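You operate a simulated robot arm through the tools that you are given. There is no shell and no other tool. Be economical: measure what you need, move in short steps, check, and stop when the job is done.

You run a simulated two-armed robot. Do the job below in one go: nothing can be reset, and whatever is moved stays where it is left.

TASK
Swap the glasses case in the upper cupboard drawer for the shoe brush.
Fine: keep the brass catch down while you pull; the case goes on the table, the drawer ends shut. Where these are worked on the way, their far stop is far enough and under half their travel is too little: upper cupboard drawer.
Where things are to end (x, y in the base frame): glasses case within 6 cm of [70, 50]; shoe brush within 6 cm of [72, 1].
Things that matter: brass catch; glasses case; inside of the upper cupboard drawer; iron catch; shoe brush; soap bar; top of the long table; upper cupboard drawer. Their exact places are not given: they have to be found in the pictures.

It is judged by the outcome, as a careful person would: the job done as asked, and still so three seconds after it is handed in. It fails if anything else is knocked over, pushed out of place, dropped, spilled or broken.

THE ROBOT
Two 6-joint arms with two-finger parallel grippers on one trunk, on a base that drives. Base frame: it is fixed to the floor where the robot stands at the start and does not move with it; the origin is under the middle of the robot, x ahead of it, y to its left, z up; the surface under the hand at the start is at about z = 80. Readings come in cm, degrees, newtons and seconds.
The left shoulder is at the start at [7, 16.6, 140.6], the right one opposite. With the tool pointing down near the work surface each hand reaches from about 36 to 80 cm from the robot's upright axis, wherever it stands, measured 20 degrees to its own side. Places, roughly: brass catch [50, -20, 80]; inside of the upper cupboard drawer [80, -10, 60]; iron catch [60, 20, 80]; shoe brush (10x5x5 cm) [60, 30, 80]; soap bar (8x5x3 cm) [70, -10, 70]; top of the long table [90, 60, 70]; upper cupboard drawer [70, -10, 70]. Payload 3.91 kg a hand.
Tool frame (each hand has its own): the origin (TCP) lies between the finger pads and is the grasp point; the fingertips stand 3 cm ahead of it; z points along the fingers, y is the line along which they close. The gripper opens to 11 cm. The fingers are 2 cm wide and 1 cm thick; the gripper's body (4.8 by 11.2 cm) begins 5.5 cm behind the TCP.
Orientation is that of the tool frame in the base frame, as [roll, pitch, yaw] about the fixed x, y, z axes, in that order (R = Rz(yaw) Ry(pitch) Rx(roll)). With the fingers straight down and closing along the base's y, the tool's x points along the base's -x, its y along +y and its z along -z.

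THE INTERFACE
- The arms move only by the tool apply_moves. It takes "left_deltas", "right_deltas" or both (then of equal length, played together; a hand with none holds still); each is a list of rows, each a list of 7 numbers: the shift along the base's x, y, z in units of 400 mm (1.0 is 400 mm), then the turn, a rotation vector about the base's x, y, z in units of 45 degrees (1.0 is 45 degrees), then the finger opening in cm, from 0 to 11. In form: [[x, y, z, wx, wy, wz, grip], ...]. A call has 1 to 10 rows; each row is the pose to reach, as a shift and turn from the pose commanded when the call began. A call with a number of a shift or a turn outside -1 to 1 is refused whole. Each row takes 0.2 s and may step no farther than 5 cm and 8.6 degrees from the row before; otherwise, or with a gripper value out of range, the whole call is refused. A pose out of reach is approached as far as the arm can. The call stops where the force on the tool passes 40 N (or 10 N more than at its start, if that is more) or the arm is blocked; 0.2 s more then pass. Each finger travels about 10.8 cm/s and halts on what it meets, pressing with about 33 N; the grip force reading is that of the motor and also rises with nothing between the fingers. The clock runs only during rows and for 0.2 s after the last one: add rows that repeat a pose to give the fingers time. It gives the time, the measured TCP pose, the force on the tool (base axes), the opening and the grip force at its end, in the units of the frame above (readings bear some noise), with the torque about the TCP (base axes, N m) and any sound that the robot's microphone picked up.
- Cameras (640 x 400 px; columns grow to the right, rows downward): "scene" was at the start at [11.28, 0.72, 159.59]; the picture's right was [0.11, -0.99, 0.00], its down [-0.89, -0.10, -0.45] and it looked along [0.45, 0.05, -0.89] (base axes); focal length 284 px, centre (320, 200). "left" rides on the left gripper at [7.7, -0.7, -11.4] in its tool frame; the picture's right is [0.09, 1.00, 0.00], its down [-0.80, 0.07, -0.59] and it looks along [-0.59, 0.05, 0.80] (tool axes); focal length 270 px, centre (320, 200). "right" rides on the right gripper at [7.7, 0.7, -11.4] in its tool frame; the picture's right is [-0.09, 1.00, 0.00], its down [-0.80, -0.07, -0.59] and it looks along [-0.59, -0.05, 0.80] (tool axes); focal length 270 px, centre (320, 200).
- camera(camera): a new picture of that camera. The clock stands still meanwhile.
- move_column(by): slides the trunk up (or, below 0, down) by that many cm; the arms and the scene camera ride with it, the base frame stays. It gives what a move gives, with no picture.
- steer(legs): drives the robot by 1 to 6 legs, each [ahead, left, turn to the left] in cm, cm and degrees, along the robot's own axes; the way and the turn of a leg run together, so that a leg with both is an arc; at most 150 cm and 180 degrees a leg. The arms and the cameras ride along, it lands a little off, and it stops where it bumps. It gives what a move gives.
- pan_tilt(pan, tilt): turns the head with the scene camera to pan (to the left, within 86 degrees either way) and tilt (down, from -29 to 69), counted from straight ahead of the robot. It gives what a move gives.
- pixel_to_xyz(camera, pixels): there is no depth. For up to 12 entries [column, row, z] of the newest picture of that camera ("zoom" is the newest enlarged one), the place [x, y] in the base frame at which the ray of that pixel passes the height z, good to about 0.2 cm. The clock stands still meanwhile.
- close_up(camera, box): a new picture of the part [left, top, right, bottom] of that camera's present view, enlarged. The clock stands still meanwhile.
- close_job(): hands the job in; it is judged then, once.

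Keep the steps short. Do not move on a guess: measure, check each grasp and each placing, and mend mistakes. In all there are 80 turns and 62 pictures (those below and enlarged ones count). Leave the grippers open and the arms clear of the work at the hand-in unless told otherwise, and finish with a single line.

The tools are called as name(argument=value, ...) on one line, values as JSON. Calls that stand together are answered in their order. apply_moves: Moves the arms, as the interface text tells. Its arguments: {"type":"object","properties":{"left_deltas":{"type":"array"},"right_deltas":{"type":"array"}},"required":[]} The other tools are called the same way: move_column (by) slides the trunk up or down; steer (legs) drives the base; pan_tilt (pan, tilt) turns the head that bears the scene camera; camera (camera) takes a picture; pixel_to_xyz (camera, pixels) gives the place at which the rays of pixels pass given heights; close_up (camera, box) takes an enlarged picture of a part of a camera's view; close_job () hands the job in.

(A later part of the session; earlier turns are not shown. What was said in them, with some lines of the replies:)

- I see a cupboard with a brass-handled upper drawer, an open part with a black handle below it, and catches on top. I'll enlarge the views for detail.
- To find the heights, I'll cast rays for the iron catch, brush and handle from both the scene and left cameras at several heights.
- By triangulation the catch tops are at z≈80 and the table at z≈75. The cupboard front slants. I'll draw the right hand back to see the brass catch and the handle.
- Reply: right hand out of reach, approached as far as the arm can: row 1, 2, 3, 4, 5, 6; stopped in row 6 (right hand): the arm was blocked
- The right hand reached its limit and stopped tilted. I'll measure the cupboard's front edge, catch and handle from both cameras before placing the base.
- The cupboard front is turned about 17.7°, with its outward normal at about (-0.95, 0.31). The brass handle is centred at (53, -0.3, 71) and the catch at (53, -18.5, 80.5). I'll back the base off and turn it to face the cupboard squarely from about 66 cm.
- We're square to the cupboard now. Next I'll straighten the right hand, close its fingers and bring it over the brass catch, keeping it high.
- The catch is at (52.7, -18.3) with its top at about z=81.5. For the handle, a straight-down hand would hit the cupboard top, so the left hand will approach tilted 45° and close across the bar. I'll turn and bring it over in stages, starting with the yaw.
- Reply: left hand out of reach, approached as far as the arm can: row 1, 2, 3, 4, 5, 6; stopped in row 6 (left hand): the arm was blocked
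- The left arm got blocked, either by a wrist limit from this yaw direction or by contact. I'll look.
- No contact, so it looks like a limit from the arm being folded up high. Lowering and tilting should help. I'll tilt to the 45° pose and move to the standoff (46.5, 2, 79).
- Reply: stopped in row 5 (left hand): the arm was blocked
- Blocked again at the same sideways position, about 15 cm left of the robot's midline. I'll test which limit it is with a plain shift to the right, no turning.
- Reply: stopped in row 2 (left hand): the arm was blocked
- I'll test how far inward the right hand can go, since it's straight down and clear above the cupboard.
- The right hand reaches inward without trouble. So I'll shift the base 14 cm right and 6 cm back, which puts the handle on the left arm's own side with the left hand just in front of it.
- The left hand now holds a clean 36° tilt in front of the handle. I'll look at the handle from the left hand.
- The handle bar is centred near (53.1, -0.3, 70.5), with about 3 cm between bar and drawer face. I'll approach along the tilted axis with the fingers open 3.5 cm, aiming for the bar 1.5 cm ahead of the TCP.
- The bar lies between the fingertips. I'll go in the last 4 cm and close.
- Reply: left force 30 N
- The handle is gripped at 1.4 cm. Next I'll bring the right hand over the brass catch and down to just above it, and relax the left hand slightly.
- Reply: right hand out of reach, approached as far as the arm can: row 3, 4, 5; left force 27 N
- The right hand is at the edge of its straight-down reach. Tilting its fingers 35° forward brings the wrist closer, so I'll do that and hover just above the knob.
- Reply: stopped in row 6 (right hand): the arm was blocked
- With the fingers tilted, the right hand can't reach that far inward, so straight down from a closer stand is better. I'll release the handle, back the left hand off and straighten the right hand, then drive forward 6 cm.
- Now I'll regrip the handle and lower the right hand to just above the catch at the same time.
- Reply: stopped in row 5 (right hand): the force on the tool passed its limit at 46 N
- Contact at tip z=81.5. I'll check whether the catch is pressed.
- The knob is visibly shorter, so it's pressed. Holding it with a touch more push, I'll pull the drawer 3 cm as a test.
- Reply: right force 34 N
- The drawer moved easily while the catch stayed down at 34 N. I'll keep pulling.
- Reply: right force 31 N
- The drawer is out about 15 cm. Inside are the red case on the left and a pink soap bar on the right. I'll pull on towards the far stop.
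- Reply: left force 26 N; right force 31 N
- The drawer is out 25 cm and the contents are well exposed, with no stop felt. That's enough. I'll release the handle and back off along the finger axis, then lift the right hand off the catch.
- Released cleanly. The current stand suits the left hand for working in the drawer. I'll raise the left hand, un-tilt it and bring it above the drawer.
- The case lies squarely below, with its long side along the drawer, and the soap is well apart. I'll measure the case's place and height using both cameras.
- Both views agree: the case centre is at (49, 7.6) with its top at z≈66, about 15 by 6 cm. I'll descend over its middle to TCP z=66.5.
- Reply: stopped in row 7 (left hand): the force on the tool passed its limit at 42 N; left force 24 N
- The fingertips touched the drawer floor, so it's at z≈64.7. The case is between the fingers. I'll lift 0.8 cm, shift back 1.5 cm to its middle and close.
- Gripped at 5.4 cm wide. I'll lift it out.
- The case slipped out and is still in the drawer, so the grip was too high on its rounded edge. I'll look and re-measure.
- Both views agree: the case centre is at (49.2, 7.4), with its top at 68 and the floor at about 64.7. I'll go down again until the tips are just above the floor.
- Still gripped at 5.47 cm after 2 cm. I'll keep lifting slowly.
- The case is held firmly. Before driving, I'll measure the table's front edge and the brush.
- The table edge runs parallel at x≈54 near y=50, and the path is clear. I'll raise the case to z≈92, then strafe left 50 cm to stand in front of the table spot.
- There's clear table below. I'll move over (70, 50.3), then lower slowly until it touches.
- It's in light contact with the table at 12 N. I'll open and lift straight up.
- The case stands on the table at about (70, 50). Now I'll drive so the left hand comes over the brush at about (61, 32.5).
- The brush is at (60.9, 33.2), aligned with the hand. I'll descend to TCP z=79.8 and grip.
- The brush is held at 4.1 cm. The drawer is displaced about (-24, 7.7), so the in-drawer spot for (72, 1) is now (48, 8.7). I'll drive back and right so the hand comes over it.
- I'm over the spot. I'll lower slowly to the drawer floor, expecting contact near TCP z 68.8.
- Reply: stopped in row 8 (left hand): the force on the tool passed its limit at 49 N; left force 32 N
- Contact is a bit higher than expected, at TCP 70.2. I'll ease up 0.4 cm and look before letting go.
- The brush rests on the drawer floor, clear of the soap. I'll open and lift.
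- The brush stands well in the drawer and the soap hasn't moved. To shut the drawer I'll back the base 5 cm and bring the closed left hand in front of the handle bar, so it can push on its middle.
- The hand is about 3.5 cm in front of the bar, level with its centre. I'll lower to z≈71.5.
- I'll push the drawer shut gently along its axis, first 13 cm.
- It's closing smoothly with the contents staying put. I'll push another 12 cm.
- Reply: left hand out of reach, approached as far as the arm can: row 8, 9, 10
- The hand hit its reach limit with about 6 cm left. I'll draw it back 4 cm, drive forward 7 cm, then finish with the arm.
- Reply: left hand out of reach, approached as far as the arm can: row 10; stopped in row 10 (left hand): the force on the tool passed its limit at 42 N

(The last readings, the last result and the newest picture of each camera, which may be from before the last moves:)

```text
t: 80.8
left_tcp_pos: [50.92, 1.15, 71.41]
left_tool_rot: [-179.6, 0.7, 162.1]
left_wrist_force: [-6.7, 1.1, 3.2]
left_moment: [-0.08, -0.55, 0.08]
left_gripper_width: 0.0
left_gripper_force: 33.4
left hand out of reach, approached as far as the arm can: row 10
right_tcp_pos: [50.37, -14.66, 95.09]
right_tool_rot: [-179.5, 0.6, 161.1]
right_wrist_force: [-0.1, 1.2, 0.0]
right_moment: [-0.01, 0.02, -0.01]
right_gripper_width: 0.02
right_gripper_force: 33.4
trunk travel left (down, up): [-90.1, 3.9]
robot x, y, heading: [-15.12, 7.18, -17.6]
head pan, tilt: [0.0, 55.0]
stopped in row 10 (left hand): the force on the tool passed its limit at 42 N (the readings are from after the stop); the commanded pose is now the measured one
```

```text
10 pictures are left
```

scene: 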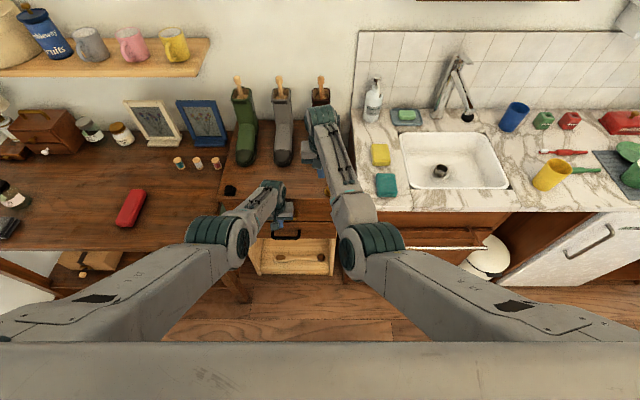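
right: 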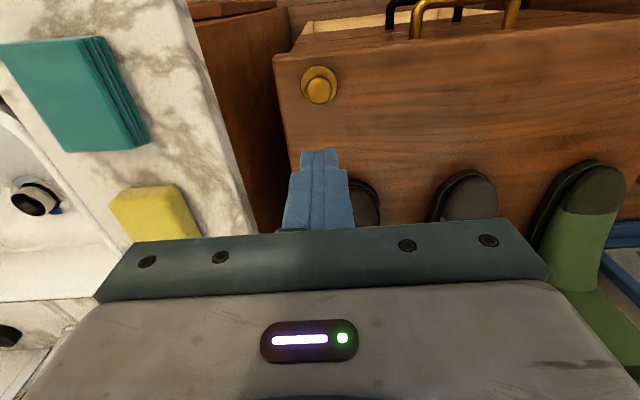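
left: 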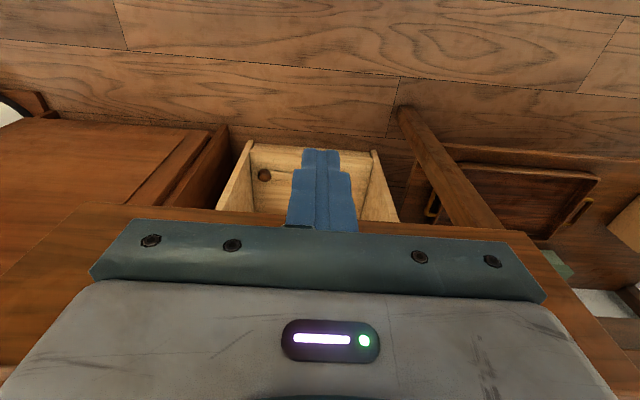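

A firm stop at 42 N near the expected shut position. I'll back the hand away and check that the drawer is flush.

apply_moves(left_deltas=[[-0.08, 0.026, 0, 0, 0, 0, 0], [-0.18, 0.058, 0, 0, 0, 0, 0], [-0.28, 0.09, 0, 0, 0, 0, 4], [-0.36, 0.115, 0.03, 0, 0, 0, 8], [-0.36, 0.2, 0.08, 0, 0, 0, 10], [-0.36, 0.3, 0.1, 0, 0, 0, 10], [-0.36, 0.4, 0.1, 0, 0, 0, 10]], right_deltas=[[-0.03, 0.01, 0, 0, 0, 0, 0], [-0.06, 0.02, 0, 0, 0, 0, 0], [-0.08, -0.03, 0, 0, 0, 0, 0], [-0.1, -0.1, 0, 0, 0, 0, 0], [-0.1, -0.2, 0, 0, 0, 0, 5], [-0.1, -0.3, 0, 0, 0, 0, 10], [-0.1, -0.3, 0, 0, 0, 0, 10]])

camera(camera="scene")

close_up(camera="scene", box=[200, 160, 360, 290])

```text
t: 82.4
left_tcp_pos: [36.47, 17.4, 75.42]
left_tool_rot: [-179.6, 0.9, 162.1]
left_wrist_force: [1.4, 0.6, 0.5]
left_moment: [-0.01, 0.01, -0.02]
left_gripper_width: 9.99
left_gripper_force: 0.0
right_tcp_pos: [46.34, -26.05, 94.77]
right_tool_rot: [-179.3, 0.5, 161.2]
right_wrist_force: [-0.4, 1.3, -0.6]
right_moment: [-0.03, 0.01, 0.0]
right_gripper_width: 10.01
right_gripper_force: 0.0
trunk travel left (down, up): [-90.1, 3.9]
robot x, y, heading: [-15.16, 7.01, -17.8]
head pan, tilt: [0.0, 55.0]
```

```text
9 pictures are left
```

scene: 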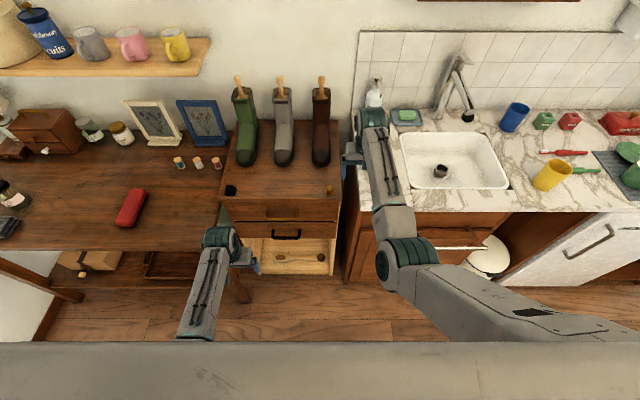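

```text
3.08 times, centred on (280, 225) of scene
```

zoom: 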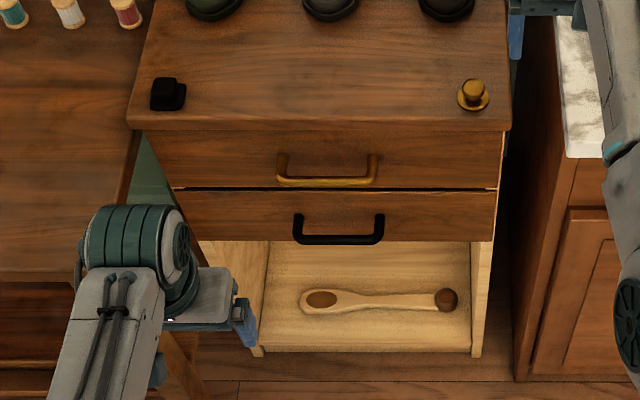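

pixel_to_xyz(camera="zoom", pixels=[[277, 181, 70], [377, 181, 70], [128, 127, 79], [512, 128, 79], [470, 85, 81]])

pixel_to_xyz(camera="scene", pixels=[[131, 207, 79], [138, 192, 79], [124, 224, 79]])

```text
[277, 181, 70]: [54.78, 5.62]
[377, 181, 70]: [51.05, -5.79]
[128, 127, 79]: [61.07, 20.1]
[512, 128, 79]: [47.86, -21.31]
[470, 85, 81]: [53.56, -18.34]
```

```text
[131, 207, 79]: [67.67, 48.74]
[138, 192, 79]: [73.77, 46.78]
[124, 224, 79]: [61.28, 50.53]
```

The drawer looks shut, within a few millimetres of where it started. To be certain, I'll give the handle one more firm nudge from a slightly closer stand.

steer(legs=[[3, 0, 0]])

apply_moves(left_deltas=[[0, -0.1, -0.03, 0, 0, 0, 5], [0, -0.2, -0.07, 0, 0, 0, 0], [0, -0.27, -0.1, 0, 0, 0, 0], [0.03, -0.29, -0.1, 0, 0, 0, 0], [0.1, -0.315, -0.1, 0, 0, 0, 0], [0.17, -0.338, -0.1, 0, 0, 0, 0], [0.21, -0.35, -0.1, 0, 0, 0, 0], [0.24, -0.36, -0.1, 0, 0, 0, 0]])

```text
t: 83.2
left_tcp_pos: [38.97, 16.3, 75.64]
left_tool_rot: [-179.7, 1.1, 162.1]
left_wrist_force: [0.0, -0.5, 0.2]
left_moment: [-0.03, 0.0, 0.03]
left_gripper_width: 10.01
left_gripper_force: 0.1
right_tcp_pos: [48.7, -27.15, 95.25]
right_tool_rot: [-179.6, 0.8, 161.1]
right_wrist_force: [-0.4, 0.0, 0.1]
right_moment: [-0.03, -0.06, 0.01]
right_gripper_width: 9.99
right_gripper_force: 0.0
trunk travel left (down, up): [-90.1, 3.9]
robot x, y, heading: [-12.25, 5.86, -17.7]
head pan, tilt: [0.0, 55.0]
```

```text
t: 85.0
left_tcp_pos: [49.03, 1.75, 71.29]
left_tool_rot: [-179.8, 0.6, 162.1]
left_wrist_force: [0.4, 0.1, -0.5]
left_moment: [-0.03, -0.01, 0.01]
left_gripper_width: 0.01
left_gripper_force: 32.5
right_tcp_pos: [49.22, -27.23, 94.67]
right_tool_rot: [-179.4, 0.5, 161.3]
right_wrist_force: [0.9, 0.6, 0.5]
right_moment: [-0.01, 0.03, -0.02]
right_gripper_width: 9.99
right_gripper_force: 0.0
trunk travel left (down, up): [-90.1, 3.9]
robot x, y, heading: [-12.53, 5.83, -17.8]
head pan, tilt: [0.0, 55.0]
```

apply_moves(left_deltas=[[0.012, -0.004, 0, 0, 0, 0, 0], [0.024, -0.008, 0, 0, 0, 0, 0], [0.036, -0.0115, 0, 0, 0, 0, 0], [0.046, -0.015, 0, 0, 0, 0, 0], [0.054, -0.0175, 0, 0, 0, 0, 0], [0.062, -0.02, 0, 0, 0, 0, 0], [0.07, -0.0225, 0, 0, 0, 0, 0], [0.078, -0.025, 0, 0, 0, 0, 0]])

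```text
t: 86.8
left_tcp_pos: [50.76, 1.21, 70.87]
left_tool_rot: [-179.7, -0.1, 162.0]
left_wrist_force: [-21.0, 8.1, 8.2]
left_moment: [-0.92, -2.19, 0.05]
left_gripper_width: 0.01
left_gripper_force: 32.7
right_tcp_pos: [48.93, -27.14, 94.95]
right_tool_rot: [-179.4, 0.6, 161.2]
right_wrist_force: [-0.2, 0.0, 0.8]
right_moment: [-0.01, 0.02, 0.02]
right_gripper_width: 9.98
right_gripper_force: 0.0
trunk travel left (down, up): [-90.1, 3.9]
robot x, y, heading: [-12.42, 5.96, -17.8]
head pan, tilt: [0.0, 55.0]
stopped in row 8 (left hand): the force on the tool passed its limit at 45 N (the readings are from after the stop); the commanded pose is now the measured one
```

It stops firmly at the same place, so the drawer is shut. I'll withdraw, open both hands and check one last time.

apply_moves(left_deltas=[[-0.08, 0.026, 0, 0, 0, 0, 0], [-0.18, 0.058, 0, 0, 0, 0, 0], [-0.28, 0.09, 0, 0, 0, 0, 4], [-0.32, 0.115, 0.03, 0, 0, 0, 8], [-0.32, 0.2, 0.08, 0, 0, 0, 10], [-0.32, 0.3, 0.1, 0, 0, 0, 10]])

steer(legs=[[-15, 0, 0]])

camera(camera="scene")

close_up(camera="scene", box=[90, 130, 350, 290])

```text
t: 88.2
left_tcp_pos: [38.55, 13.4, 74.86]
left_tool_rot: [-179.6, 0.0, 162.1]
left_wrist_force: [-0.3, -0.4, -0.3]
left_moment: [-0.01, 0.01, 0.0]
left_gripper_width: 9.99
left_gripper_force: 0.1
right_tcp_pos: [49.21, -27.17, 94.79]
right_tool_rot: [-179.4, 0.4, 161.2]
right_wrist_force: [0.7, -0.2, 0.6]
right_moment: [-0.02, -0.01, 0.0]
right_gripper_width: 10.01
right_gripper_force: 0.1
trunk travel left (down, up): [-90.1, 3.9]
robot x, y, heading: [-12.5, 6.28, -17.7]
head pan, tilt: [0.0, 55.0]
```

```text
t: 89.5
left_tcp_pos: [24.44, 17.38, 74.67]
left_tool_rot: [-179.6, -0.1, 162.0]
left_wrist_force: [0.7, 0.7, -0.1]
left_moment: [0.01, 0.03, -0.06]
left_gripper_width: 10.02
left_gripper_force: 0.0
right_tcp_pos: [34.94, -22.84, 94.64]
right_tool_rot: [-179.5, 0.4, 161.0]
right_wrist_force: [-0.1, -0.4, 0.2]
right_moment: [0.0, -0.02, -0.02]
right_gripper_width: 9.98
right_gripper_force: 0.1
trunk travel left (down, up): [-90.1, 3.9]
robot x, y, heading: [-26.72, 10.59, -18.1]
head pan, tilt: [0.0, 55.0]
```

```text
7 pictures are left
```

scene: 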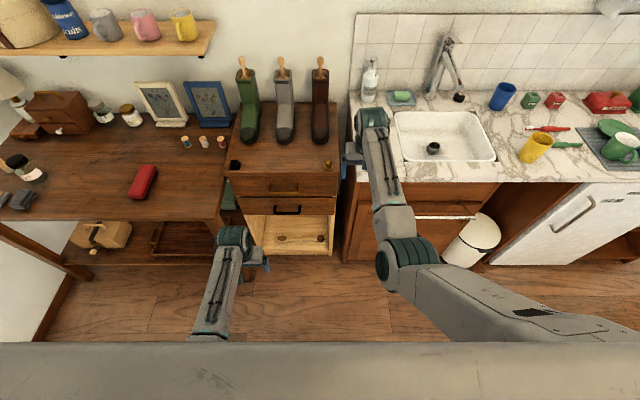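

```text
2.46 times, centred on (220, 210) of scene
```

zoom: 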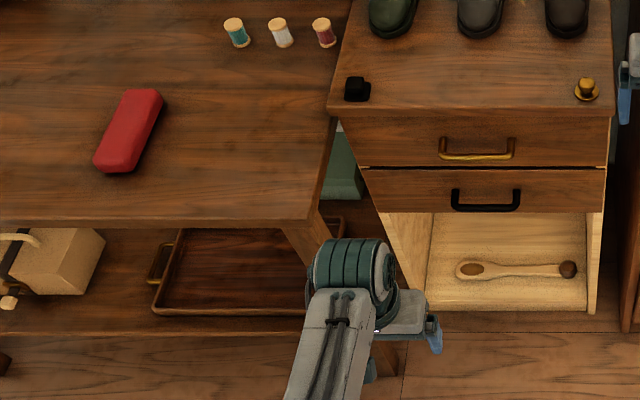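

The drawer is flush, the catch is back up and the case lies on the table. Nothing else has moved, and both hands are open and clear. I'm handing in.

close_job()

```text
The job is handed in.
```

The glasses case is on the table at about (69, 50), the shoe brush is in the upper cupboard drawer at about (73, 0), and the drawer is shut.
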